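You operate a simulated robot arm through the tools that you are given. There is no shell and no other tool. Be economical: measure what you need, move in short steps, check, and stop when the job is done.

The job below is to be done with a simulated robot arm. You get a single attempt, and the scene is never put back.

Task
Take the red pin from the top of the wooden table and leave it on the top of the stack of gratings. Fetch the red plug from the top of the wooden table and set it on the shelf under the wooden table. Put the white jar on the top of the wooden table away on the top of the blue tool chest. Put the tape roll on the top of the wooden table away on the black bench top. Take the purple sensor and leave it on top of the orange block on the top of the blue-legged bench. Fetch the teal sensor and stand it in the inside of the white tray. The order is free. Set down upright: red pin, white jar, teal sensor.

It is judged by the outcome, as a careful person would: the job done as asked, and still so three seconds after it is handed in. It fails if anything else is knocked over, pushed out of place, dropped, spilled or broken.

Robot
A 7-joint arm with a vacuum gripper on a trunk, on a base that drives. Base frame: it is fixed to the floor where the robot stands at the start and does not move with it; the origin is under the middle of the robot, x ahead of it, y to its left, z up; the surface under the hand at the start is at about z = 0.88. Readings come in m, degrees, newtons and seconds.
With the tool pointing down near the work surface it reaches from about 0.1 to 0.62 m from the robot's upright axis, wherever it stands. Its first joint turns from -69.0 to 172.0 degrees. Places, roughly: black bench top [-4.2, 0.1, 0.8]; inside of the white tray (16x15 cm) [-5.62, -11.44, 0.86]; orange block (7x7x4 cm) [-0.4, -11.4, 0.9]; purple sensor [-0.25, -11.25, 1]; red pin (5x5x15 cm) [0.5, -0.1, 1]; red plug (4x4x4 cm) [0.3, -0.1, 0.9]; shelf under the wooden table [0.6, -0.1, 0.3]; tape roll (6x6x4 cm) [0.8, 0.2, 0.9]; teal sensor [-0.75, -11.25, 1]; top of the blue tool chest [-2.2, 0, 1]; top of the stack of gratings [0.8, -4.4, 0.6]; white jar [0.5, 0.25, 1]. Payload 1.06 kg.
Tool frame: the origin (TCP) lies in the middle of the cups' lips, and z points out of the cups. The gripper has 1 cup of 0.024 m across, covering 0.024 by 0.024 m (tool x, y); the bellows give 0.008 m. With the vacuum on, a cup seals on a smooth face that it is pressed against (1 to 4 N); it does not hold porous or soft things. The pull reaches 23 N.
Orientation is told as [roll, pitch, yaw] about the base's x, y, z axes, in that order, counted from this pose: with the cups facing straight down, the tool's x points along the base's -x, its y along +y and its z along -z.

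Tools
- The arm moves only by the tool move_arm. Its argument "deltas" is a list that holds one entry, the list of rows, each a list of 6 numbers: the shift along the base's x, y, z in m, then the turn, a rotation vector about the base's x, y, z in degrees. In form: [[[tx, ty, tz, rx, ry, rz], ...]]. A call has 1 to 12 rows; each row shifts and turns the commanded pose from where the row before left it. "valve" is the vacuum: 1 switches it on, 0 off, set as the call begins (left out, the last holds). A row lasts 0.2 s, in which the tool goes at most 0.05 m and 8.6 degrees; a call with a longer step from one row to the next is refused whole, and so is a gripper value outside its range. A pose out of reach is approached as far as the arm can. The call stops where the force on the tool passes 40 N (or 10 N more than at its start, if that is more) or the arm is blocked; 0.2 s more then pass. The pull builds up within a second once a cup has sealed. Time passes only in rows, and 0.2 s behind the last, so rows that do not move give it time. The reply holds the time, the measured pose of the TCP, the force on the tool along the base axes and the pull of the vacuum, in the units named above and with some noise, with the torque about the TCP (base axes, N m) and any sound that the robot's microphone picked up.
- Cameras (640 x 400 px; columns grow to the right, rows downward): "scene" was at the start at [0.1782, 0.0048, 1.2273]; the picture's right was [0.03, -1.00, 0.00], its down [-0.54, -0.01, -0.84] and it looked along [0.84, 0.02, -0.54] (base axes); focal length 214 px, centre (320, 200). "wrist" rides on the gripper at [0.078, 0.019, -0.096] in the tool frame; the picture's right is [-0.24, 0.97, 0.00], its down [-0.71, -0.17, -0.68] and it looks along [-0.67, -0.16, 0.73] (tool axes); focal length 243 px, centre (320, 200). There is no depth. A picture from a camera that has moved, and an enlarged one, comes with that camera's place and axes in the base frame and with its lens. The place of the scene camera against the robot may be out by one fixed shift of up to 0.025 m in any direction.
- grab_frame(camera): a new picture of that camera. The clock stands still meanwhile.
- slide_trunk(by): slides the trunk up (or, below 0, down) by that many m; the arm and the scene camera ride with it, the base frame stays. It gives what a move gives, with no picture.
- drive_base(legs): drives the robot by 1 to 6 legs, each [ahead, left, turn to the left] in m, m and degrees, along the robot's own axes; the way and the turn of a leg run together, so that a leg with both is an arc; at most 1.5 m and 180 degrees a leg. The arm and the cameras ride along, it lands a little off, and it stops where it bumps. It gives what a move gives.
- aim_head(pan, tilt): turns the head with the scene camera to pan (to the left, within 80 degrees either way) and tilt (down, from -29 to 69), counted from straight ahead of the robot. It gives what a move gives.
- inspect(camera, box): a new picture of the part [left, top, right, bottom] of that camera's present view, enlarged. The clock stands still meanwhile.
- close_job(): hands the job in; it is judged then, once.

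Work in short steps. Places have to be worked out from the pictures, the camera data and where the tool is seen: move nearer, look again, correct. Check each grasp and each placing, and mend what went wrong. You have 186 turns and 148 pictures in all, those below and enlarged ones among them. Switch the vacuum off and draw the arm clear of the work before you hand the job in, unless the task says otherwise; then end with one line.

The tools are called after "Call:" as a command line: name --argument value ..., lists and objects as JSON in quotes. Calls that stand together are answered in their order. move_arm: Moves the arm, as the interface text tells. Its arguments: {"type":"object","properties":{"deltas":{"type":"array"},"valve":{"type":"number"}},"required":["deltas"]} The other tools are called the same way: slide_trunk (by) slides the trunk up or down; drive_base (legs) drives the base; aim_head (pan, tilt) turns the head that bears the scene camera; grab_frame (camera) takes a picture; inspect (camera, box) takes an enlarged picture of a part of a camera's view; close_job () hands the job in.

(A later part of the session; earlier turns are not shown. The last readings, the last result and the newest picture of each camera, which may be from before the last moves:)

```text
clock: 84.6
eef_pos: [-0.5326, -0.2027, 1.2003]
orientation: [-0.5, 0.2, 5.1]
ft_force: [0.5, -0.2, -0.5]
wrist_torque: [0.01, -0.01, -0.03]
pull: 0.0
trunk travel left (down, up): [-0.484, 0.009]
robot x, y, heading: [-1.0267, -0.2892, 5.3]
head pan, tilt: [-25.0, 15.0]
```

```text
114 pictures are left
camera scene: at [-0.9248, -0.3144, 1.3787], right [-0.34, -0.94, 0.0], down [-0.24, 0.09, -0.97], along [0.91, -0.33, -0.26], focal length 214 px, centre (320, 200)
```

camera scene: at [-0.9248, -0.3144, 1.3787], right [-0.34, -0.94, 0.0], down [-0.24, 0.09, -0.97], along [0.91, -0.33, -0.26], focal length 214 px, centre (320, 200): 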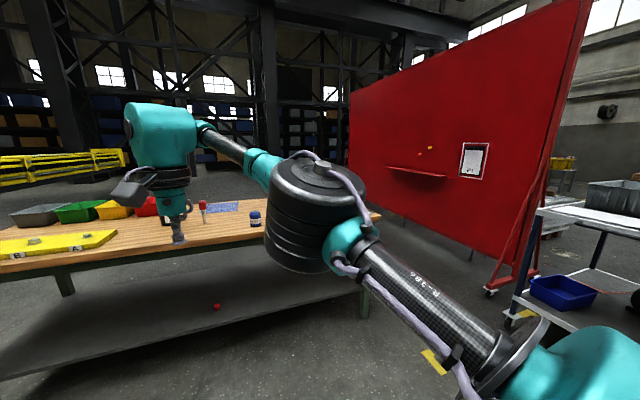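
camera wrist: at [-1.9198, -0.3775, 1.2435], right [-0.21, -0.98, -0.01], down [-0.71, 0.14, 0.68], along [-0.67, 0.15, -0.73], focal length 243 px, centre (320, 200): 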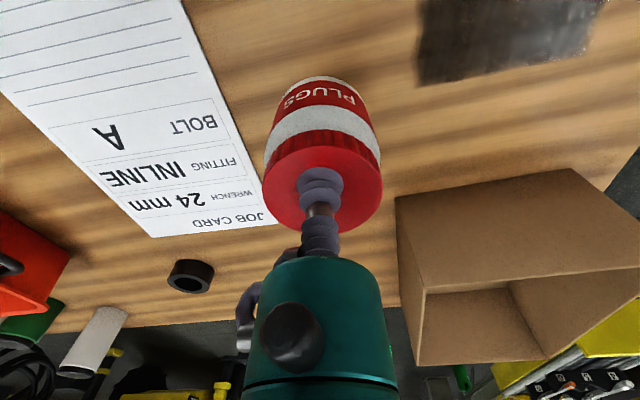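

The table's right end (y≈-1.2) and the red screen (y≈-2.5) leave a gap. I'll straighten, strafe right to y≈-1.75 and look ahead.

Call:
move_arm --deltas '[[[-0.04, 0, 0, 0, 0, 0], [-0.04, 0, 0, 0, 0, 0], [-0.04, 0, 0, 0, 0, 0], [-0.04, 0, 0, 0, 0, 0]]]'

Call:
drive_base --legs '[[0, 0, -5.2], [0, -1.46, 0]]'

Call:
aim_head --pan 0 --tilt 20

Call:
grab_frame --camera "scene"

```text
clock: 85.6
eef_pos: [-0.6951, -0.2015, 1.2012]
orientation: [-0.4, 0.3, 5.0]
ft_force: [0.0, -0.1, 0.1]
wrist_torque: [0.03, -0.02, 0.02]
pull: 0.1
trunk travel left (down, up): [-0.484, 0.009]
robot x, y, heading: [-1.0295, -0.2854, 5.3]
head pan, tilt: [-25.0, 15.0]
```

```text
clock: 99.7
eef_pos: [-0.7063, -1.7693, 1.2008]
orientation: [-0.5, 0.2, -1.9]
ft_force: [-0.6, 0.3, -0.5]
wrist_torque: [0.02, -0.01, -0.03]
pull: 0.0
trunk travel left (down, up): [-0.484, 0.009]
robot x, y, heading: [-1.051, -1.8117, -1.6]
head pan, tilt: [-25.0, 15.0]
```

```text
clock: 100.5
eef_pos: [-0.7072, -1.7703, 1.2006]
orientation: [-0.5, 0.2, -2.0]
ft_force: [0.7, 0.6, 0.0]
wrist_torque: [-0.01, 0.0, -0.02]
pull: 0.0
trunk travel left (down, up): [-0.484, 0.009]
robot x, y, heading: [-1.0484, -1.8129, -1.8]
head pan, tilt: [0.0, 20.0]
```

```text
113 pictures are left
camera scene: at [-0.9398, -1.8138, 1.3706], right [-0.03, -1.0, 0.0], down [-0.34, 0.01, -0.94], along [0.94, -0.03, -0.34], focal length 214 px, centre (320, 200)
```

scene: 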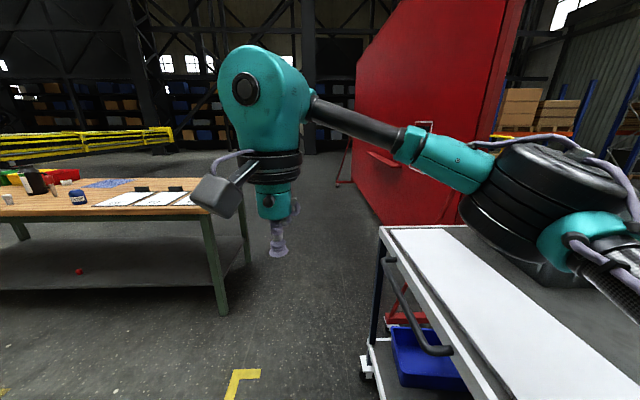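

The gap between the table end (-1.15) and the cart (-2.15) is wide enough, with the elbow above cart height. I'll centre at y≈-1.65 and drive ahead past the table.

Call:
drive_base --legs '[[0, 0.17, 1.8], [1.3, 0, 0], [1.4, 0, 0]]'

Call:
aim_head --pan 60 --tilt 20

Call:
grab_frame --camera "scene"

```text
clock: 115.2
eef_pos: [1.9433, -1.5715, 1.2011]
orientation: [-0.5, 0.2, 0.4]
ft_force: [-0.3, 0.4, -0.8]
wrist_torque: [-0.03, -0.02, 0.0]
pull: 0.1
trunk travel left (down, up): [-0.484, 0.009]
robot x, y, heading: [1.6072, -1.6263, 0.9]
head pan, tilt: [0.0, 20.0]
```

```text
clock: 116.5
eef_pos: [1.9428, -1.5709, 1.1994]
orientation: [-0.5, 0.2, 0.3]
ft_force: [-0.3, -0.3, -0.8]
wrist_torque: [0.01, -0.01, -0.03]
pull: 0.1
trunk travel left (down, up): [-0.484, 0.009]
robot x, y, heading: [1.6022, -1.6302, 0.9]
head pan, tilt: [60.0, 20.0]
```

```text
112 pictures are left
camera scene: at [1.6651, -1.5444, 1.3706], right [0.87, -0.49, 0.0], down [-0.17, -0.3, -0.94], along [0.46, 0.82, -0.34], focal length 214 px, centre (320, 200)
```

scene: 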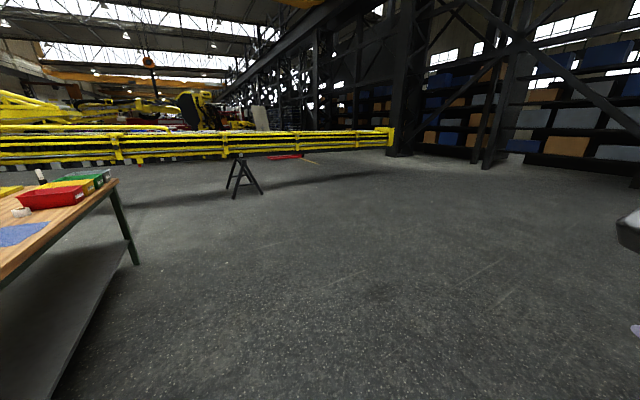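

The floor behind the table is open. I'll strafe along it to y≈0.2 and turn to face the table.

Call:
drive_base --legs '[[0.05, 1.0, -0.9], [0, 0.84, 0], [0, 0, 180]]'

Call:
aim_head --pan 0 --tilt 32

Call:
grab_frame --camera "scene"

```text
clock: 140.2
eef_pos: [1.2899, 0.1921, 1.2021]
orientation: [-0.6, 0.2, 176.9]
ft_force: [0.2, 0.0, -0.3]
wrist_torque: [0.0, 0.0, -0.01]
pull: 0.1
trunk travel left (down, up): [-0.484, 0.009]
robot x, y, heading: [1.6298, 0.2286, 177.3]
head pan, tilt: [60.0, 20.0]
```

```text
clock: 141.6
eef_pos: [1.2882, 0.1924, 1.2005]
orientation: [-0.5, 0.2, 176.9]
ft_force: [-0.3, -0.2, -0.4]
wrist_torque: [-0.02, 0.0, -0.01]
pull: 0.1
trunk travel left (down, up): [-0.484, 0.009]
robot x, y, heading: [1.6299, 0.229, 177.3]
head pan, tilt: [0.0, 32.0]
```

```text
111 pictures are left
camera scene: at [1.5372, 0.2358, 1.3514], right [0.05, 1.0, 0.0], down [0.53, -0.03, -0.85], along [-0.85, 0.04, -0.53], focal length 214 px, centre (320, 200)
```

scene: 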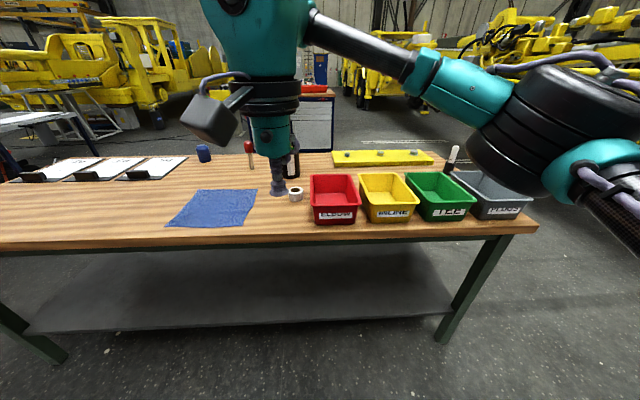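

The tape sits beside the red bin near (0.77, 0.17). I'll drive up to the table's back edge and look with the wrist camera.

Call:
drive_base --legs '[[0.33, 0, 2.5]]'

Call:
move_arm --deltas '[[[-0.04, -0.005, -0.02, 0, 0, 0], [-0.04, -0.005, -0.02, 0, 0, 0], [-0.04, -0.005, -0.03, 0, 0, 0]]]'

Call:
grab_frame --camera "wrist"

Call:
grab_frame --camera "scene"

```text
clock: 143.7
eef_pos: [0.9599, 0.1851, 1.1999]
orientation: [-0.5, 0.1, 179.5]
ft_force: [-0.6, 0.2, 1.1]
wrist_torque: [0.0, -0.02, -0.04]
pull: 0.0
trunk travel left (down, up): [-0.484, 0.009]
robot x, y, heading: [1.3024, 0.2371, 179.7]
head pan, tilt: [0.0, 32.0]
```

```text
refused: row 3 steps farther than a row can; nothing moved
```

```text
110 pictures are left
camera wrist: at [1.0388, 0.1661, 1.2962], right [-0.25, -0.97, -0.01], down [-0.71, 0.17, 0.68], along [-0.66, 0.17, -0.73], focal length 243 px, centre (320, 200)
```

wrist: 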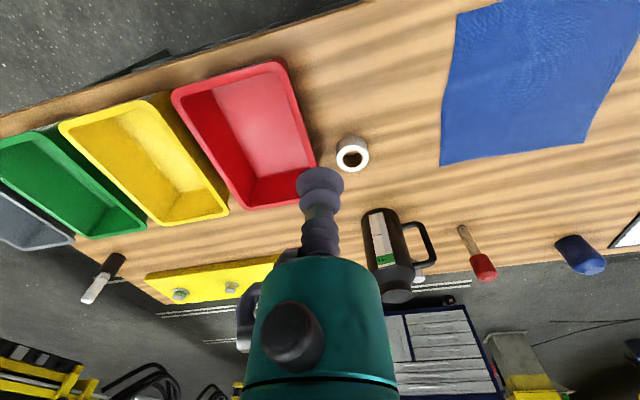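

```text
109 pictures are left
camera scene: at [1.2066, 0.2405, 1.3513], right [0.01, 1.0, 0.0], down [0.53, 0.0, -0.85], along [-0.85, 0.0, -0.53], focal length 214 px, centre (320, 200)
```

scene: 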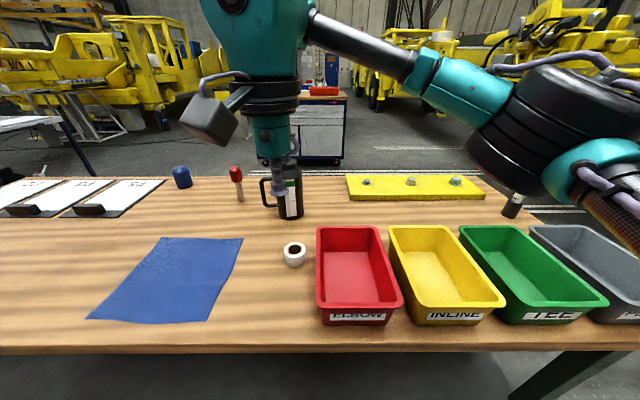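

Let me zoom in on the tape to see its hole and wall.

Call:
inspect --camera "wrist" --box '[312, 125, 392, 175]'

Call:
inspect --camera "scene" --box '[255, 230, 335, 280]'

```text
8.00 times, centred on (352, 150) of wrist
camera zoom: at [1.0388, 0.1661, 1.2962], right [-0.25, -0.97, -0.01], down [-0.71, 0.17, 0.68], along [-0.66, 0.17, -0.73], focal length 1941 px, centre (64, 600)
```

zoom: 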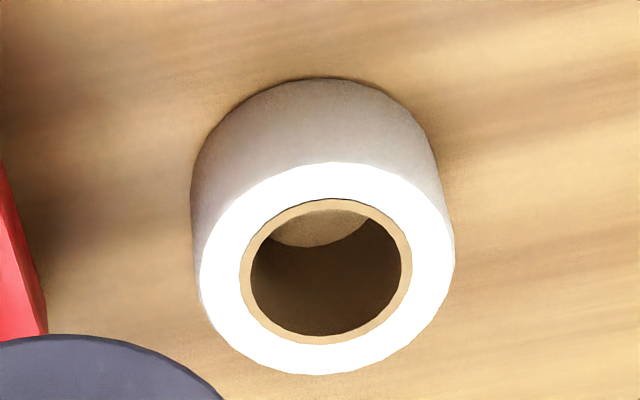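

```text
8.00 times, centred on (295, 255) of scene
camera zoom: at [1.2066, 0.2405, 1.3513], right [0.01, 1.0, 0.0], down [0.53, 0.0, -0.85], along [-0.85, 0.0, -0.53], focal length 1716 px, centre (520, -240)
```

zoom: 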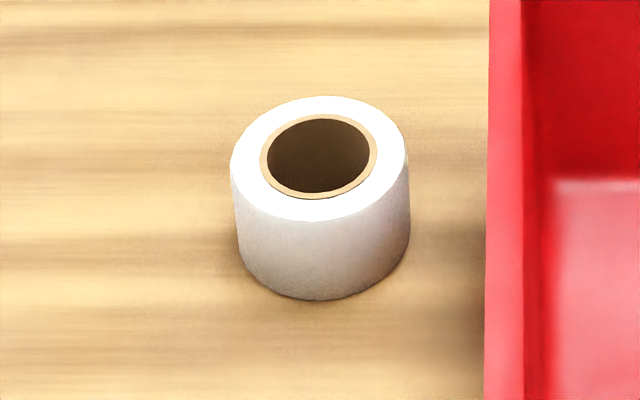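

The roll is a ring with walls about 1 cm, too thin for the cup on top, so I must take it by its outer side with a near-horizontal tool and the camera on top. I'll back off and yaw the tool 180° in the open.

Call:
drive_base --legs '[[-0.35, 0, 0]]'

Call:
move_arm --deltas '[[[0, 0, 0, 0, 0, 8.2], [0, 0, 0, 0, 0, 8.2], [0, 0, 0, 0, 0, 8.2], [0, 0, 0, 0, 0, 8.2], [0, 0, 0, 0, 0, 8.2], [0, 0, 0, 0, 0, 8.2], [0, 0, 0, 0, 0, 8.2], [0, 0, 0, 0, 0, 8.2], [0, 0, 0, 0, 0, 8.2], [0, 0, 0, 0, 0, 8.2], [0, 0, 0, 0, 0, 8.2]]]'

```text
clock: 146.0
eef_pos: [1.3139, 0.1832, 1.2007]
orientation: [-0.5, 0.1, 180.0]
ft_force: [0.2, 0.7, -0.4]
wrist_torque: [0.03, 0.01, 0.01]
pull: 0.1
trunk travel left (down, up): [-0.484, 0.009]
robot x, y, heading: [1.6518, 0.236, -179.7]
head pan, tilt: [0.0, 32.0]
```

```text
clock: 148.4
eef_pos: [1.4071, 0.1818, 1.1849]
orientation: [-0.6, 0.2, -90.0]
ft_force: [0.3, 0.4, 0.0]
wrist_torque: [0.01, -0.01, 0.03]
pull: 0.0
out of reach, approached as far as the arm can: row 9, 10, 11
trunk travel left (down, up): [-0.484, 0.009]
robot x, y, heading: [1.6548, 0.24, -179.8]
head pan, tilt: [0.0, 32.0]
```

Positive yaw runs into a limit near +66°. I'll return and try the other direction.

Call:
move_arm --deltas '[[[0, 0, 0, 0, 0, -8.2], [0, 0, 0, 0, 0, -8.2], [0, 0, 0, 0, 0, -8.2], [0, 0, 0, 0, 0, -8.2], [0, 0, 0, 0, 0, -8.2], [0, 0, 0, 0, 0, -8.2], [0, 0, 0, 0, 0, -8.2], [0, 0, 0, 0, 0, -8.2], [0, 0, 0, 0, 0, -8.2], [0, 0, 0, 0, 0, -8.2], [0, 0, 0, 0, 0, -8.2]]]'

Call:
move_arm --deltas '[[[0, 0, 0, 0, 0, -8.2], [0, 0, 0, 0, 0, -8.2], [0, 0, 0, 0, 0, -8.2], [0, 0, 0, 0, 0, -8.2], [0, 0, 0, 0, 0, -8.2], [0, 0, 0, 0, 0, -8.2], [0, 0, 0, 0, 0, -8.2], [0, 0, 0, 0, 0, -8.2], [0, 0, 0, 0, 0, -8.2], [0, 0, 0, 0, 0, -8.2], [0, 0, 0, 0, 0, -8.2]]]'

Call:
grab_frame --camera "scene"

```text
clock: 150.8
eef_pos: [1.4062, 0.1811, 1.1841]
orientation: [-0.5, 0.2, 179.9]
ft_force: [-0.4, -0.3, -1.4]
wrist_torque: [-0.01, -0.01, -0.01]
pull: 0.0
trunk travel left (down, up): [-0.484, 0.009]
robot x, y, heading: [1.6538, 0.239, -179.7]
head pan, tilt: [0.0, 32.0]
```

```text
clock: 153.2
eef_pos: [1.405, 0.1819, 1.1845]
orientation: [-0.4, 0.2, 89.6]
ft_force: [-0.6, -0.5, -0.1]
wrist_torque: [0.0, -0.03, 0.0]
pull: 0.1
trunk travel left (down, up): [-0.484, 0.009]
robot x, y, heading: [1.6519, 0.2402, -179.7]
head pan, tilt: [0.0, 32.0]
```

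```text
106 pictures are left
camera scene: at [1.5588, 0.2394, 1.3514], right [0.0, 1.0, 0.0], down [0.53, 0.0, -0.85], along [-0.85, 0.0, -0.53], focal length 214 px, centre (320, 200)
```

scene: 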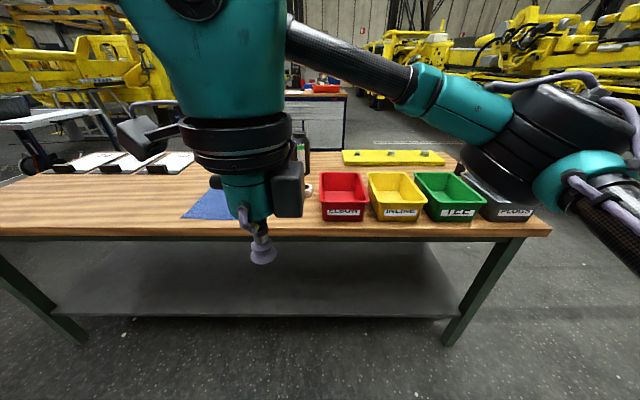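

Negative yaw works. I'll yaw another 35°, then pitch 70° toward horizontal while moving forward, so the tool approaches the tape away from the bin.

Call:
move_arm --deltas '[[[-0.02, 0, 0, 0, 0, -7], [-0.02, 0, 0, 0, 0, -7], [-0.02, 0, 0, 0, 0, -7], [-0.02, 0, 0, 0, 0, -7], [-0.02, 0, 0, 0, 0, -7]]]'

Call:
move_arm --deltas '[[[-0.022, 0, 0, 4.47, 6.39, 0], [-0.022, 0, 0, 4.47, 6.39, 0], [-0.022, 0, 0, 4.47, 6.39, 0], [-0.022, 0, 0, 4.47, 6.39, 0], [-0.022, 0, 0, 4.47, 6.39, 0], [-0.022, 0, 0, 4.47, 6.39, 0], [-0.022, 0, 0, 4.47, 6.39, 0], [-0.022, 0, 0, 4.47, 6.39, 0], [-0.022, 0, 0, 4.47, 6.39, 0]]]'

Call:
grab_frame --camera "scene"

Call:
grab_frame --camera "wrist"

```text
clock: 154.4
eef_pos: [1.3049, 0.1829, 1.1839]
orientation: [-0.4, 0.2, 54.7]
ft_force: [-0.1, 0.0, -0.7]
wrist_torque: [-0.03, -0.04, -0.01]
pull: 0.2
trunk travel left (down, up): [-0.484, 0.009]
robot x, y, heading: [1.6486, 0.2384, -179.6]
head pan, tilt: [0.0, 32.0]
```

```text
clock: 156.4
eef_pos: [1.1083, 0.1832, 1.188]
orientation: [69.8, 0.3, 55.1]
ft_force: [1.4, -0.1, -0.5]
wrist_torque: [-0.05, -0.01, -0.02]
pull: 0.1
trunk travel left (down, up): [-0.484, 0.009]
robot x, y, heading: [1.6554, 0.2402, -180.1]
head pan, tilt: [0.0, 32.0]
```

```text
105 pictures are left
camera scene: at [1.5586, 0.2391, 1.3513], right [0.0, 1.0, 0.0], down [0.53, 0.0, -0.85], along [-0.85, 0.0, -0.53], focal length 214 px, centre (320, 200)
```

scene: 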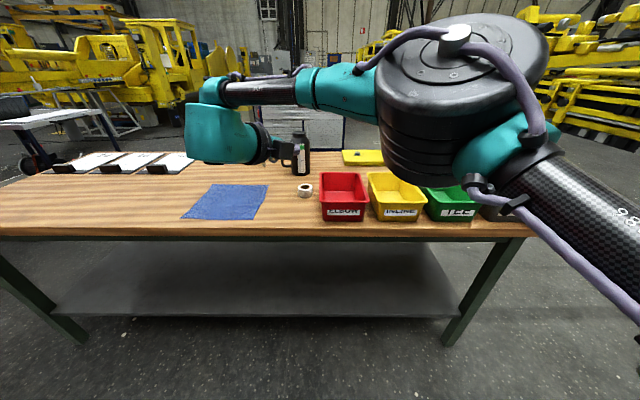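

```text
104 pictures are left
camera wrist: at [1.133, 0.0712, 1.2374], right [-0.14, 0.39, 0.91], down [0.98, 0.18, 0.07], along [-0.14, 0.9, -0.41], focal length 243 px, centre (320, 200)
```

wrist: 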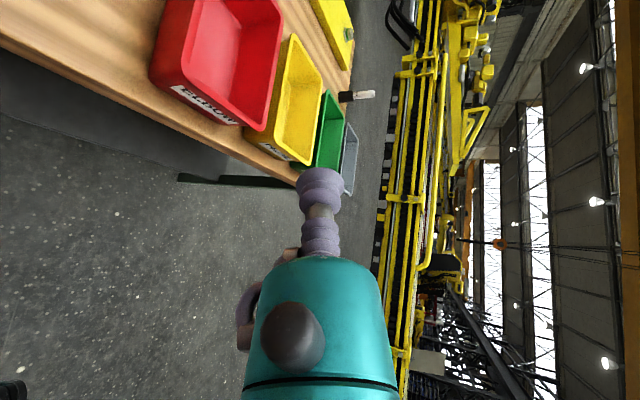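

The tool now points forward and toward +y, 20° below horizontal. I'll drive up so the cup sits about 5 cm short of the tape at height, then view.

Call:
drive_base --legs '[[0.25, 0.06, 0]]'

Call:
move_arm --deltas '[[[0, 0, -0.04, 0, 0, 0], [0, 0, -0.04, 0, 0, 0], [0, 0, -0.04, 0, 0, 0]]]'

Call:
grab_frame --camera "scene"

Call:
grab_frame --camera "wrist"

```text
clock: 158.3
eef_pos: [0.8547, 0.1241, 1.1866]
orientation: [69.7, 0.2, 55.0]
ft_force: [0.0, -0.6, -0.2]
wrist_torque: [0.0, 0.0, 0.01]
pull: 0.0
trunk travel left (down, up): [-0.484, 0.009]
robot x, y, heading: [1.4025, 0.1757, -179.7]
head pan, tilt: [0.0, 32.0]
```

```text
clock: 159.1
eef_pos: [0.8562, 0.1253, 1.0646]
orientation: [69.7, 0.2, 55.1]
ft_force: [0.2, 0.1, -0.3]
wrist_torque: [-0.01, -0.01, -0.01]
pull: 0.1
trunk travel left (down, up): [-0.484, 0.009]
robot x, y, heading: [1.3954, 0.1779, -179.9]
head pan, tilt: [0.0, 32.0]
```

```text
103 pictures are left
camera scene: at [1.3048, 0.1808, 1.3513], right [0.0, 1.0, 0.0], down [0.53, 0.0, -0.85], along [-0.85, 0.0, -0.53], focal length 214 px, centre (320, 200)
```

scene: 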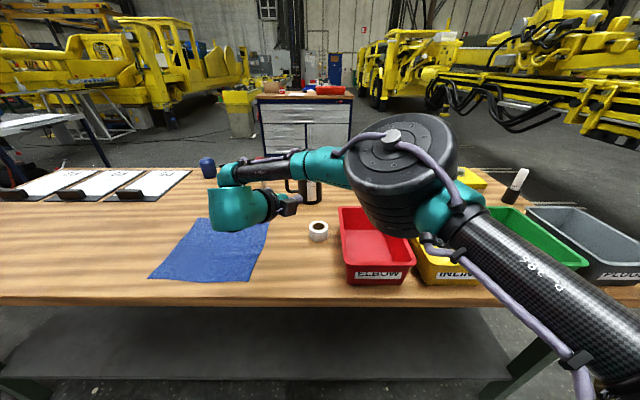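

```text
102 pictures are left
camera wrist: at [0.8817, 0.0138, 1.1158], right [-0.14, 0.39, 0.91], down [0.98, 0.18, 0.07], along [-0.13, 0.9, -0.41], focal length 243 px, centre (320, 200)
```

wrist: 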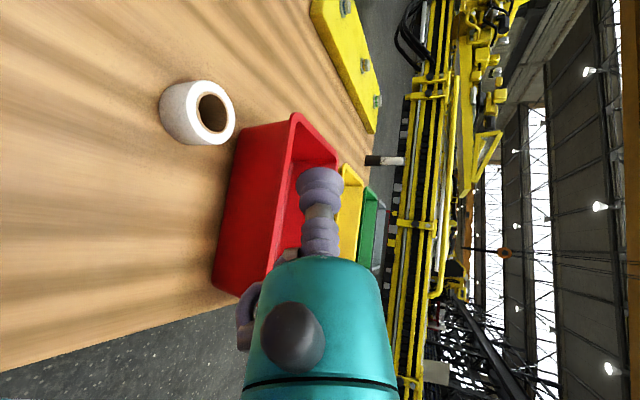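

The tape centre is (0.785, 0.170) and the elbow stays well above the bins. I'll lower to z≈0.925 and look again.

Call:
move_arm --deltas '[[[0, 0, -0.04, 0, 0, 0], [0, 0, -0.04, 0, 0, 0], [0, 0, -0.04, 0, 0, 0], [0, 0, -0.02, 0, 0, 0]]]'

Call:
grab_frame --camera "scene"

Call:
grab_frame --camera "wrist"

```text
clock: 160.1
eef_pos: [0.8536, 0.1257, 0.9256]
orientation: [69.7, 0.3, 55.1]
ft_force: [0.4, -0.8, 0.2]
wrist_torque: [-0.04, -0.01, 0.01]
pull: 0.2
trunk travel left (down, up): [-0.484, 0.009]
robot x, y, heading: [1.3993, 0.1808, -179.9]
head pan, tilt: [0.0, 32.0]
```

```text
101 pictures are left
camera scene: at [1.305, 0.1811, 1.3514], right [0.0, 1.0, 0.0], down [0.53, 0.0, -0.85], along [-0.85, 0.0, -0.53], focal length 214 px, centre (320, 200)
```

scene: 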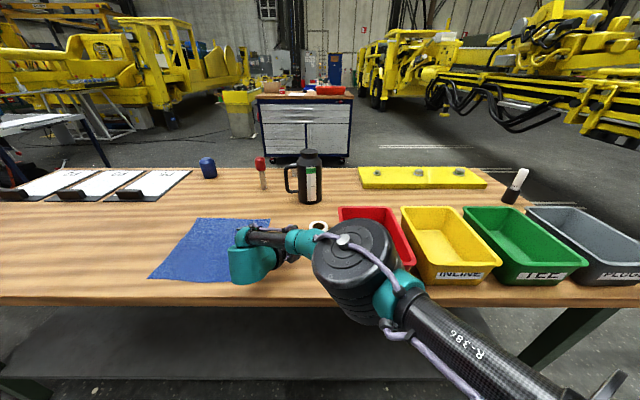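

```text
100 pictures are left
camera wrist: at [0.8775, 0.0145, 0.9766], right [-0.14, 0.39, 0.91], down [0.98, 0.18, 0.07], along [-0.13, 0.9, -0.41], focal length 243 px, centre (320, 200)
```

wrist: 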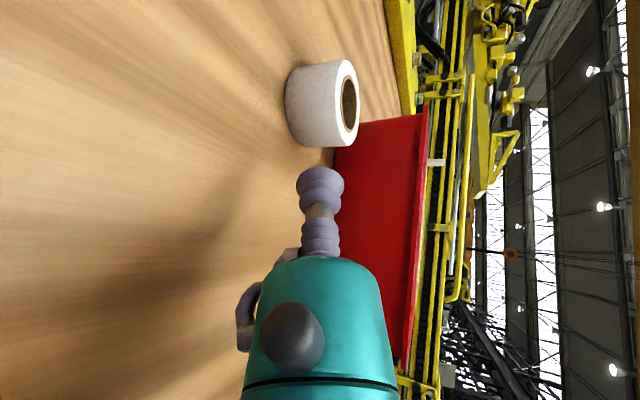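

Moving along the tool axis (-0.76, 0.535, -0.35) would meet the tape's side at mid-height, about 5.5 cm away. Vacuum on, approach 4.5 cm then creep.

Call:
move_arm --deltas '[[[-0.019, 0.0125, -0.0085, 0, 0, 0], [-0.0155, 0.01, -0.0075, 0, 0, 0], [-0.004, 0.0027, -0.0018, 0, 0, 0], [-0.003, 0.002, -0.0014, 0, 0, 0], [0, 0, 0, 0, 0, 0]]]' --valve 1

Call:
grab_frame --camera "wrist"

```text
clock: 161.3
eef_pos: [0.8153, 0.1545, 0.9068]
orientation: [69.7, 0.3, 55.0]
ft_force: [0.0, -0.3, 0.8]
wrist_torque: [0.01, -0.01, 0.03]
pull: 0.0
trunk travel left (down, up): [-0.484, 0.009]
robot x, y, heading: [1.4016, 0.1799, -179.8]
head pan, tilt: [0.0, 32.0]
```

```text
99 pictures are left
camera wrist: at [0.8398, 0.0428, 0.9585], right [-0.14, 0.39, 0.91], down [0.98, 0.18, 0.07], along [-0.13, 0.9, -0.41], focal length 243 px, centre (320, 200)
```

wrist: 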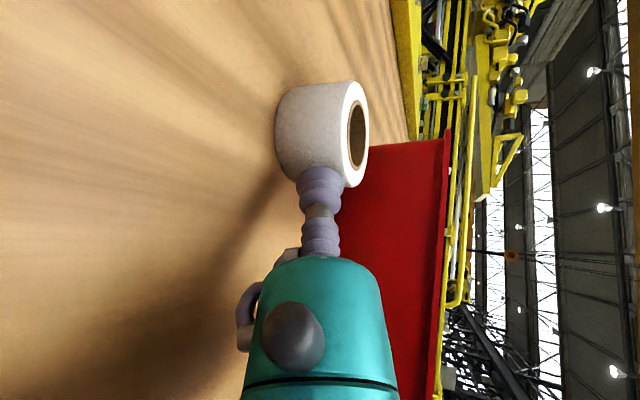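

The cup is nearly touching at mid-height. I'll creep further.

Call:
move_arm --deltas '[[[-0.003, 0.002, -0.001, 0, 0, 0], [-0.003, 0.002, -0.001, 0, 0, 0], [0, 0, 0, 0, 0, 0], [0, 0, 0, 0, 0, 0]]]'

Call:
grab_frame --camera "wrist"

```text
clock: 162.3
eef_pos: [0.811, 0.159, 0.9065]
orientation: [69.8, 0.3, 55.2]
ft_force: [0.6, -0.1, 0.2]
wrist_torque: [-0.02, 0.0, 0.01]
pull: 0.1
out of reach, approached as far as the arm can: row 1
trunk travel left (down, up): [-0.484, 0.009]
robot x, y, heading: [1.3991, 0.1768, -180.1]
head pan, tilt: [0.0, 32.0]
```

```text
98 pictures are left
camera wrist: at [0.8355, 0.0481, 0.9577], right [-0.14, 0.39, 0.91], down [0.98, 0.18, 0.07], along [-0.14, 0.9, -0.41], focal length 243 px, centre (320, 200)
```

wrist: 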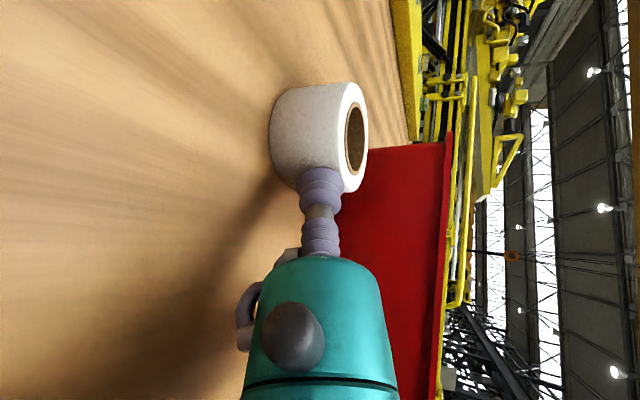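

No seal yet and no force, so I'll press a bit further.

Call:
move_arm --deltas '[[[-0.003, 0.002, -0.0005, 0, 0, 0], [-0.003, 0.002, -0.0005, 0, 0, 0], [0, 0, 0, 0, 0, 0], [0, 0, 0, 0, 0, 0]]]'

```text
clock: 163.3
eef_pos: [0.8069, 0.1641, 0.9059]
orientation: [69.7, 0.4, 55.2]
ft_force: [0.2, -0.3, -1.0]
wrist_torque: [0.02, 0.01, 0.02]
pull: 0.1
out of reach, approached as far as the arm can: row 2
trunk travel left (down, up): [-0.484, 0.009]
robot x, y, heading: [1.4009, 0.1799, -179.8]
head pan, tilt: [0.0, 32.0]
```

Call:
inspect --camera "wrist" --box '[240, 60, 400, 260]'

```text
2.00 times, centred on (320, 160) of wrist
camera zoom: at [0.8312, 0.0534, 0.9575], right [-0.14, 0.39, 0.91], down [0.98, 0.18, 0.07], along [-0.13, 0.9, -0.41], focal length 485 px, centre (320, 280)
```

zoom: 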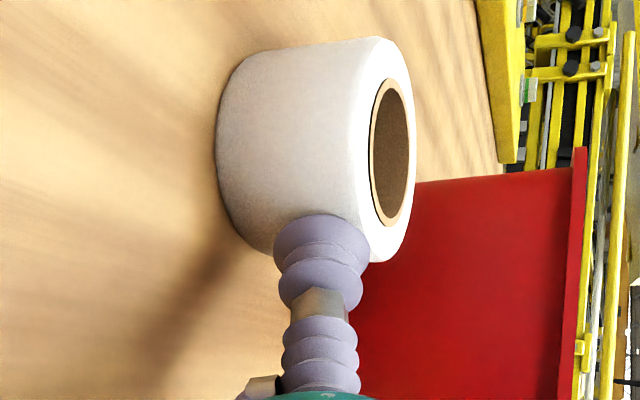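

The cup slid off-axis by about 1 cm as the arm neared its reach limit. I'll back off, bring the base 7 cm closer, and approach again better aligned.

Call:
move_arm --deltas '[[[0.03, -0.025, 0.01, 0, 0, 0], [0.03, -0.025, 0.01, 0, 0, 0], [0.03, -0.015, 0, 0, 0, 0]]]'

Call:
drive_base --legs '[[0.07, 0, 0]]'

Call:
grab_frame --camera "wrist"

Call:
grab_frame --camera "scene"

```text
clock: 164.1
eef_pos: [0.896, 0.0994, 0.9287]
orientation: [69.7, 0.3, 55.0]
ft_force: [-0.3, 0.0, 0.1]
wrist_torque: [-0.03, 0.01, 0.04]
pull: 0.0
trunk travel left (down, up): [-0.484, 0.009]
robot x, y, heading: [1.4017, 0.1805, -179.7]
head pan, tilt: [0.0, 32.0]
```

```text
clock: 165.1
eef_pos: [0.8244, 0.1016, 0.929]
orientation: [69.6, 0.2, 55.0]
ft_force: [-0.4, 0.3, 0.0]
wrist_torque: [0.01, -0.01, -0.02]
pull: 0.1
trunk travel left (down, up): [-0.484, 0.009]
robot x, y, heading: [1.3288, 0.1782, -179.7]
head pan, tilt: [0.0, 32.0]
```

```text
96 pictures are left
camera wrist: at [0.8479, -0.0108, 0.9795], right [-0.14, 0.39, 0.91], down [0.98, 0.18, 0.07], along [-0.13, 0.9, -0.41], focal length 243 px, centre (320, 200)
```

wrist: 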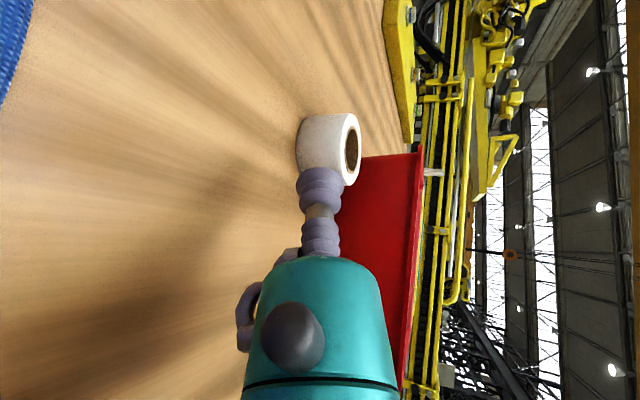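

```text
95 pictures are left
camera scene: at [1.2328, 0.1808, 1.3513], right [0.0, 1.0, 0.0], down [0.53, 0.0, -0.85], along [-0.85, 0.0, -0.53], focal length 214 px, centre (320, 200)
```

scene: 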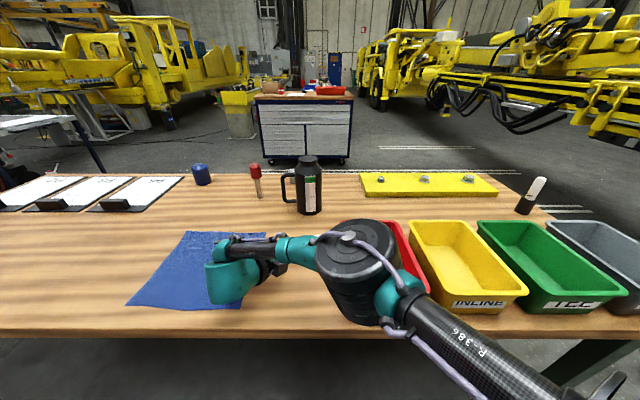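

The tape centre is at (0.779, 0.171). I'll align sideways by (+0.018, +0.025), then approach along the tool axis.

Call:
move_arm --deltas '[[[0.018, 0.0255, -0.006, 0, 0, 0], [-0.015, 0.0105, -0.0065, 0, 0, 0], [-0.013, 0.009, -0.0055, 0, 0, 0], [0, 0, 0, 0, 0, 0]]]'

Call:
inspect --camera "wrist" --box '[240, 60, 400, 260]'

```text
clock: 166.1
eef_pos: [0.814, 0.1457, 0.9116]
orientation: [69.8, 0.2, 55.0]
ft_force: [-1.0, 0.2, 0.4]
wrist_torque: [-0.01, -0.01, -0.01]
pull: 0.1
trunk travel left (down, up): [-0.484, 0.009]
robot x, y, heading: [1.327, 0.1765, -179.7]
head pan, tilt: [0.0, 32.0]
```

```text
2.00 times, centred on (320, 160) of wrist
camera zoom: at [0.8383, 0.0352, 0.9616], right [-0.14, 0.39, 0.91], down [0.98, 0.18, 0.07], along [-0.13, 0.9, -0.41], focal length 485 px, centre (320, 280)
```

zoom: 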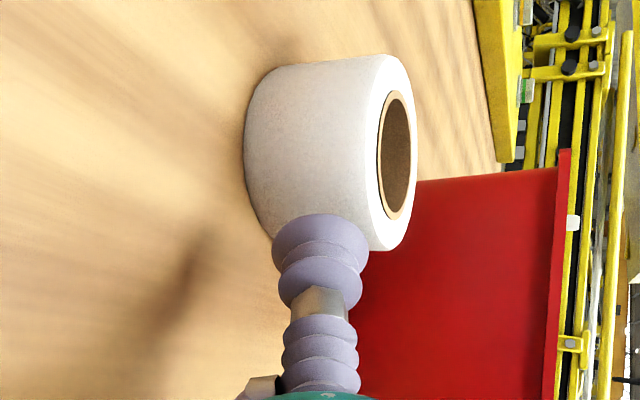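

Aligned within 1 mm and about 12 mm from contact. I'll approach and press.

Call:
move_arm --deltas '[[[-0.0085, 0.0058, -0.004, 0, 0, 0], [-0.0025, 0.0017, -0.001, 0, 0, 0], [-0.0025, 0.0017, 0, 0, 0, 0], [0, 0, 0, 0, 0, 0], [0, 0, 0, 0, 0, 0]]]'

```text
clock: 167.3
eef_pos: [0.8002, 0.1553, 0.9041]
orientation: [69.7, 0.2, 55.1]
ft_force: [-0.5, -0.2, 0.0]
wrist_torque: [0.0, -0.02, 0.0]
pull: 0.1
trunk travel left (down, up): [-0.484, 0.009]
robot x, y, heading: [1.3274, 0.1794, -179.6]
head pan, tilt: [0.0, 32.0]
```

Call:
move_arm --deltas '[[[-0.0025, 0.0017, 0, 0, 0, 0], [-0.0025, 0.0017, 0, 0, 0, 0], [0, 0, 0, 0, 0, 0], [0, 0, 0, 0, 0, 0]]]'

Call:
inspect --camera "wrist" --box '[240, 60, 400, 260]'

```text
clock: 168.3
eef_pos: [0.7946, 0.1594, 0.906]
orientation: [69.6, 0.3, 55.0]
ft_force: [0.4, -0.6, 0.3]
wrist_torque: [0.03, -0.02, -0.01]
pull: 0.1
trunk travel left (down, up): [-0.484, 0.009]
robot x, y, heading: [1.3303, 0.1763, -179.9]
head pan, tilt: [0.0, 32.0]
```

```text
2.00 times, centred on (320, 160) of wrist
camera zoom: at [0.8193, 0.0477, 0.9573], right [-0.14, 0.39, 0.91], down [0.98, 0.18, 0.07], along [-0.13, 0.9, -0.41], focal length 485 px, centre (320, 280)
```

zoom: 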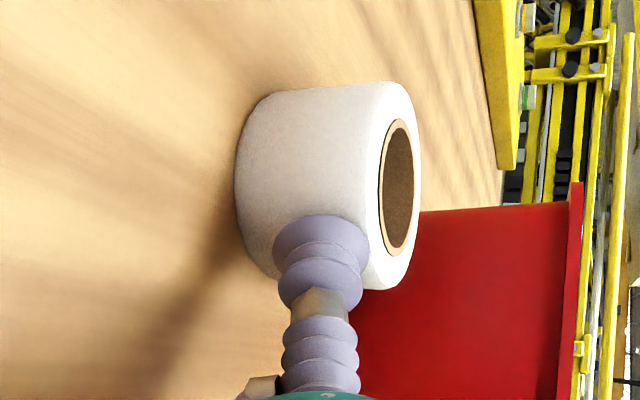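

The tape is probably slightly farther away than I estimated, so I'll keep pressing in small steps.

Call:
move_arm --deltas '[[[-0.002, 0.003, 0, 0, 0, 0], [-0.003, 0.002, 0, 0, 0, 0], [0, 0, 0, 0, 0, 0], [0, 0, 0, 0, 0, 0]]]'

```text
clock: 169.3
eef_pos: [0.7911, 0.1637, 0.906]
orientation: [69.7, 0.3, 55.1]
ft_force: [0.0, -0.1, -0.3]
wrist_torque: [0.0, 0.01, -0.02]
pull: 0.0
trunk travel left (down, up): [-0.484, 0.009]
robot x, y, heading: [1.3296, 0.1794, -179.8]
head pan, tilt: [0.0, 32.0]
```

Call:
move_arm --deltas '[[[-0.003, 0.002, 0, 0, 0, 0], [-0.003, 0.002, 0, 0, 0, 0], [0, 0, 0, 0, 0, 0], [0, 0, 0, 0, 0, 0]]]'

Call:
inspect --camera "wrist" --box '[240, 60, 400, 260]'

```text
clock: 170.3
eef_pos: [0.7849, 0.168, 0.9062]
orientation: [69.7, 0.3, 55.0]
ft_force: [0.5, 0.1, 0.7]
wrist_torque: [-0.04, 0.0, -0.01]
pull: 0.1
trunk travel left (down, up): [-0.484, 0.009]
robot x, y, heading: [1.3284, 0.1771, -179.8]
head pan, tilt: [0.0, 32.0]
```

```text
2.00 times, centred on (320, 160) of wrist
camera zoom: at [0.8094, 0.0559, 0.9579], right [-0.14, 0.39, 0.91], down [0.98, 0.18, 0.07], along [-0.13, 0.9, -0.41], focal length 485 px, centre (320, 280)
```

zoom: 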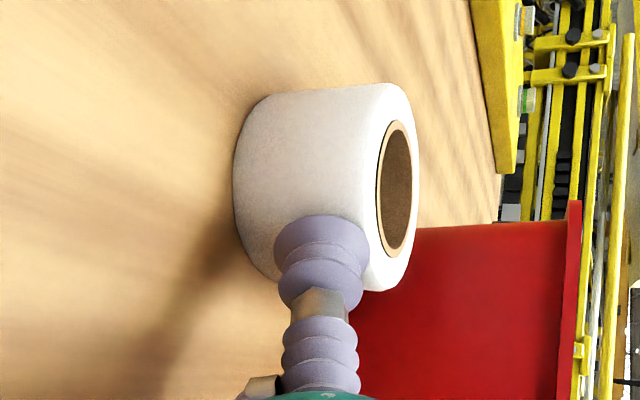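

The image relative to the cup hasn't changed, so the cup is pushing the light tape along without enough press force to seal. I'll back off slightly and press quickly with a downward component to pin it by friction.

Call:
move_arm --deltas '[[[0.006, -0.004, 0.004, 0, 0, 0], [0, 0, 0, 0, 0, 0], [-0.012, 0.008, -0.012, 0, 0, 0], [0, 0, -0.002, 0, 0, 0], [0, 0, 0, 0, 0, 0]]]'

Call:
inspect --camera "wrist" --box '[240, 60, 400, 260]'

```text
clock: 171.5
eef_pos: [0.7783, 0.1711, 0.8955]
orientation: [69.6, 0.3, 54.9]
ft_force: [0.8, -0.8, -0.1]
wrist_torque: [-0.01, 0.02, -0.03]
pull: 0.0
trunk travel left (down, up): [-0.484, 0.009]
robot x, y, heading: [1.3292, 0.1782, -179.8]
head pan, tilt: [0.0, 32.0]
```

```text
2.00 times, centred on (320, 160) of wrist
camera zoom: at [0.803, 0.0602, 0.9473], right [-0.14, 0.39, 0.91], down [0.98, 0.18, 0.07], along [-0.13, 0.9, -0.41], focal length 485 px, centre (320, 280)
```

zoom: 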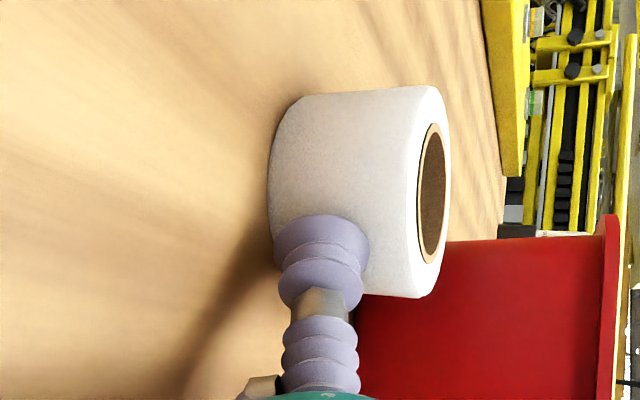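

Still no seal. I'll test the top instead, since the ring may behave as sealable there: back off, rise, and return the tool to vertical.

Call:
move_arm --deltas '[[[0.03, -0.02, 0.01, 0, 0, 0], [0.02, -0.015, 0.04, 0, 0, 0], [0, 0, 0.05, 0, 0, 0], [0, 0, 0.05, 0, 0, 0], [0, 0, 0.05, 0, 0, 0], [0, 0, 0.05, 0, 0, 0]]]' --valve 0

Call:
move_arm --deltas '[[[0.01, 0, 0, -4.47, -6.39, 0], [0.01, 0, 0, -4.47, -6.39, 0], [0.01, 0, 0, -4.47, -6.39, 0], [0.01, 0, 0, -4.47, -6.39, 0], [0.01, 0, 0, -4.47, -6.39, 0], [0.01, 0, 0, -4.47, -6.39, 0], [0, 0, 0, -4.47, -6.39, 0], [0, 0, 0, -4.47, -6.39, 0], [0, 0, 0, -4.47, -6.39, 0]]]'

Call:
grab_frame --camera "wrist"

Call:
grab_frame --camera "scene"

```text
clock: 172.9
eef_pos: [0.8285, 0.1358, 1.1488]
orientation: [69.7, 0.1, 55.0]
ft_force: [0.4, 0.0, 0.0]
wrist_torque: [-0.01, 0.0, 0.0]
pull: 0.1
trunk travel left (down, up): [-0.484, 0.009]
robot x, y, heading: [1.3279, 0.1823, -179.9]
head pan, tilt: [0.0, 32.0]
```

```text
clock: 174.9
eef_pos: [0.8877, 0.1369, 1.1467]
orientation: [-0.6, 0.0, 54.8]
ft_force: [0.1, -0.2, 0.6]
wrist_torque: [0.0, -0.01, 0.02]
pull: 0.2
trunk travel left (down, up): [-0.484, 0.009]
robot x, y, heading: [1.3297, 0.183, -179.8]
head pan, tilt: [0.0, 32.0]
```

```text
90 pictures are left
camera wrist: at [0.8276, 0.0846, 1.2416], right [-0.66, 0.75, -0.01], down [0.54, 0.48, 0.69], along [0.52, 0.45, -0.73], focal length 243 px, centre (320, 200)
```

wrist: 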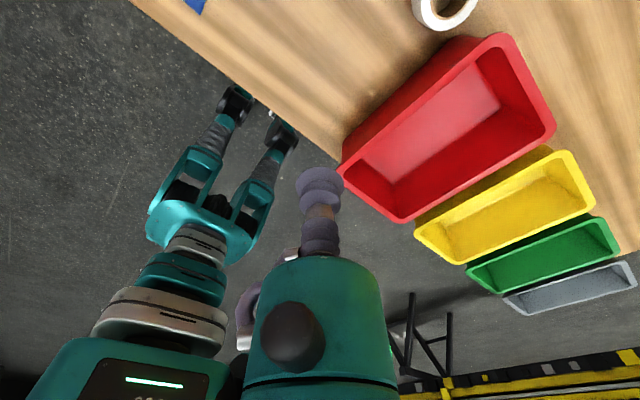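

```text
89 pictures are left
camera scene: at [1.2335, 0.181, 1.3513], right [0.0, 1.0, 0.0], down [0.53, 0.0, -0.85], along [-0.85, 0.0, -0.53], focal length 214 px, centre (320, 200)
```

scene: 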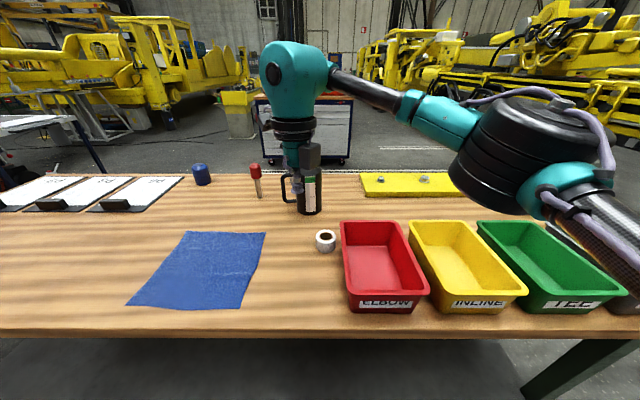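

The tape is now at about (0.76, 0.198) beside the bin's corner. I'll yaw back and move above it for a top look.

Call:
move_arm --deltas '[[[-0.01, 0, 0, 0, 0, 8.4], [-0.01, 0, 0, 0, 0, 8.4], [-0.01, 0, 0, 0, 0, 8.4], [-0.01, 0, 0, 0, 0, 8.4], [-0.01, 0, 0, 0, 0, 8.4], [-0.01, 0.01, 0, 0, 0, 8.4], [-0.01, 0.01, 0, 0, 0, 8.4], [-0.01, 0.01, -0.01, 0, 0, 8.4], [-0.01, 0.01, -0.02, 0, 0, 8.4], [-0.01, 0.01, -0.03, 0, 0, 8.4], [-0.01, 0.01, -0.03, 0, 0, 8.4], [0, 0, -0.03, 0, 0, 8.4]]]'

Call:
grab_frame --camera "wrist"

```text
clock: 177.5
eef_pos: [0.7765, 0.1979, 1.0261]
orientation: [-0.5, 0.1, 155.6]
ft_force: [-0.4, -0.7, -0.1]
wrist_torque: [0.0, 0.0, -0.03]
pull: 0.1
trunk travel left (down, up): [-0.484, 0.009]
robot x, y, heading: [1.328, 0.1803, -179.9]
head pan, tilt: [0.0, 32.0]
```

```text
88 pictures are left
camera wrist: at [0.8418, 0.1483, 1.1218], right [-0.61, -0.79, -0.01], down [-0.58, 0.44, 0.69], along [-0.54, 0.43, -0.73], focal length 243 px, centre (320, 200)
```

wrist: 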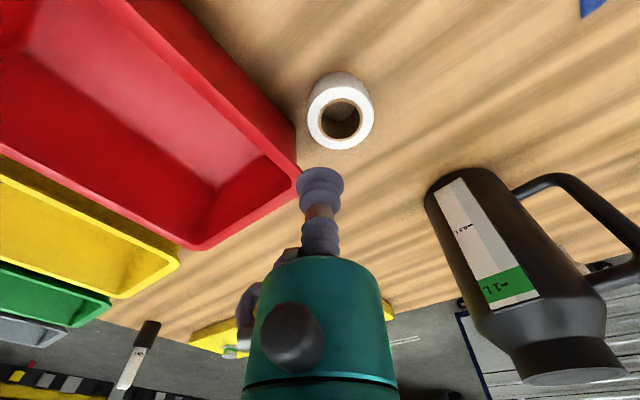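

The ring's top centre is at (0.759, 0.194). I'll descend onto the centre with the vacuum on to test whether the top seals.

Call:
move_arm --deltas '[[[-0.017, -0.004, -0.02, 0, 0, 0], [0, 0, -0.04, 0, 0, 0], [0, 0, -0.03, 0, 0, 0], [0, 0, -0.01, 0, 0, 0], [0, 0, -0.006, 0, 0, 0], [0, 0, -0.004, 0, 0, 0], [0, 0, 0, 0, 0, 0]]]' --valve 1

Call:
inspect --camera "wrist" --box '[240, 60, 400, 260]'

```text
clock: 179.1
eef_pos: [0.7692, 0.1878, 0.9462]
orientation: [-0.5, 0.0, 155.6]
ft_force: [0.2, -0.2, 0.3]
wrist_torque: [0.0, 0.02, -0.01]
pull: 0.1
out of reach, approached as far as the arm can: row 2, 3, 4
trunk travel left (down, up): [-0.484, 0.009]
robot x, y, heading: [1.3314, 0.1784, -179.7]
head pan, tilt: [0.0, 32.0]
```

```text
2.00 times, centred on (320, 160) of wrist
camera zoom: at [0.8328, 0.1375, 1.0421], right [-0.62, -0.79, -0.01], down [-0.58, 0.44, 0.69], along [-0.54, 0.43, -0.73], focal length 485 px, centre (320, 280)
```

zoom: 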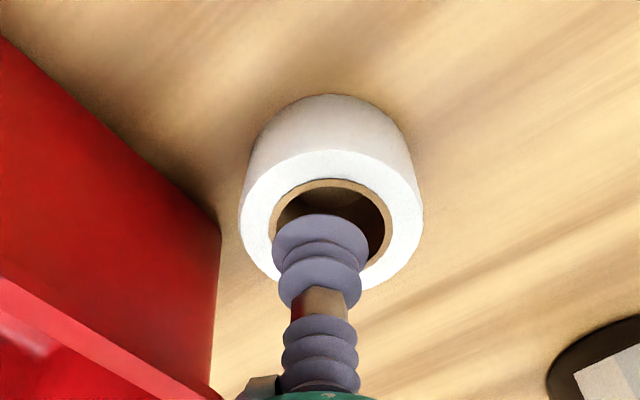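

The arm is at its reach limit with the trunk high. I'll raise the hand a little, lower the trunk 0.1 m and retry.

Call:
move_arm --deltas '[[[0, 0, 0.05, 0, 0, 0], [0, 0, 0.05, 0, 0, 0]]]'

Call:
slide_trunk --by -0.1

Call:
move_arm --deltas '[[[-0.01, 0.006, 0, 0, 0, 0], [0, 0, -0.01, 0, 0, 0], [0, 0, -0.01, 0, 0, 0], [0, 0, -0.006, 0, 0, 0], [0, 0, 0, 0, 0, 0]]]'

Call:
inspect --camera "wrist" --box '[240, 60, 400, 260]'

```text
clock: 179.7
eef_pos: [0.768, 0.1873, 1.048]
orientation: [-0.5, 0.0, 155.6]
ft_force: [-0.1, 0.0, -0.5]
wrist_torque: [-0.01, -0.03, 0.0]
pull: 0.1
trunk travel left (down, up): [-0.484, 0.009]
robot x, y, heading: [1.3293, 0.1816, -179.6]
head pan, tilt: [0.0, 32.0]
```

```text
clock: 181.0
eef_pos: [0.7682, 0.1881, 0.9468]
orientation: [-0.5, 0.0, 155.6]
ft_force: [0.2, -0.1, 0.4]
wrist_torque: [0.0, 0.01, 0.02]
pull: 0.0
trunk travel left (down, up): [-0.384, 0.109]
robot x, y, heading: [1.3256, 0.1812, -179.9]
head pan, tilt: [0.0, 32.0]
```

```text
clock: 182.2
eef_pos: [0.7565, 0.1932, 0.9196]
orientation: [-0.5, 0.1, 155.6]
ft_force: [-0.1, 0.1, -0.4]
wrist_torque: [0.0, 0.0, 0.03]
pull: 23.3
trunk travel left (down, up): [-0.384, 0.109]
robot x, y, heading: [1.3294, 0.1769, -179.6]
head pan, tilt: [0.0, 32.0]
```

```text
2.00 times, centred on (320, 160) of wrist
camera zoom: at [0.8216, 0.1437, 1.0156], right [-0.62, -0.79, -0.01], down [-0.58, 0.44, 0.69], along [-0.54, 0.43, -0.73], focal length 485 px, centre (320, 280)
```

zoom: 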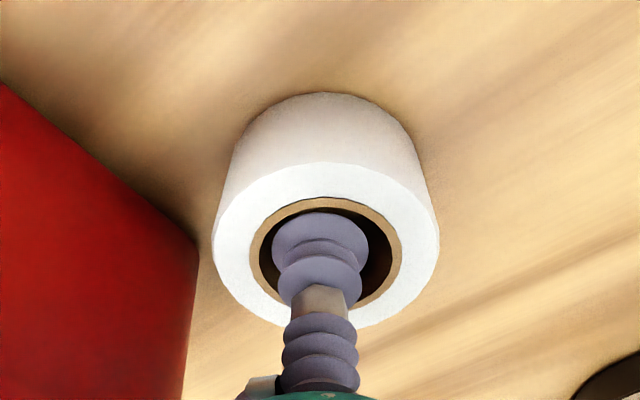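

It sealed on the top at 23 N. I'll lift straight up and check.

Call:
move_arm --deltas '[[[0, 0, 0.01, 0, 0, 0], [0, 0, 0.03, 0, 0, 0], [0, 0, 0.04, 0, 0, 0], [0.01, 0, 0.04, 0, 0, 0], [0.02, 0, 0.04, 0, 0, 0], [0.03, 0, 0.03, 0, 0, 0]]]'

Call:
grab_frame --camera "wrist"

Call:
grab_frame --camera "scene"

```text
clock: 183.6
eef_pos: [0.8179, 0.1955, 1.1089]
orientation: [-0.5, 0.0, 155.6]
ft_force: [0.3, -0.2, -1.2]
wrist_torque: [0.0, 0.03, 0.0]
pull: 22.8
trunk travel left (down, up): [-0.384, 0.109]
robot x, y, heading: [1.3296, 0.1783, -179.9]
head pan, tilt: [0.0, 32.0]
```

```text
85 pictures are left
camera wrist: at [0.8829, 0.1458, 1.2043], right [-0.62, -0.79, -0.01], down [-0.58, 0.44, 0.69], along [-0.54, 0.43, -0.73], focal length 243 px, centre (320, 200)
```

wrist: 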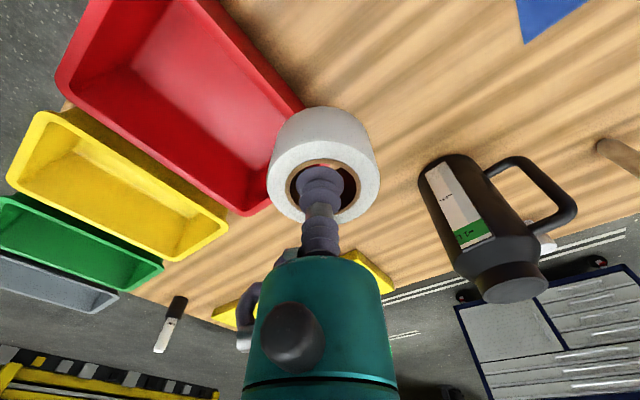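

```text
84 pictures are left
camera scene: at [1.1644, 0.1807, 1.238], right [0.0, 1.0, 0.0], down [0.53, 0.0, -0.85], along [-0.85, 0.0, -0.53], focal length 214 px, centre (320, 200)
```

scene: 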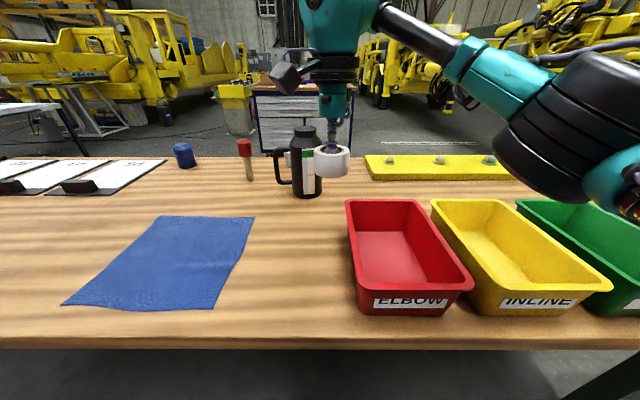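

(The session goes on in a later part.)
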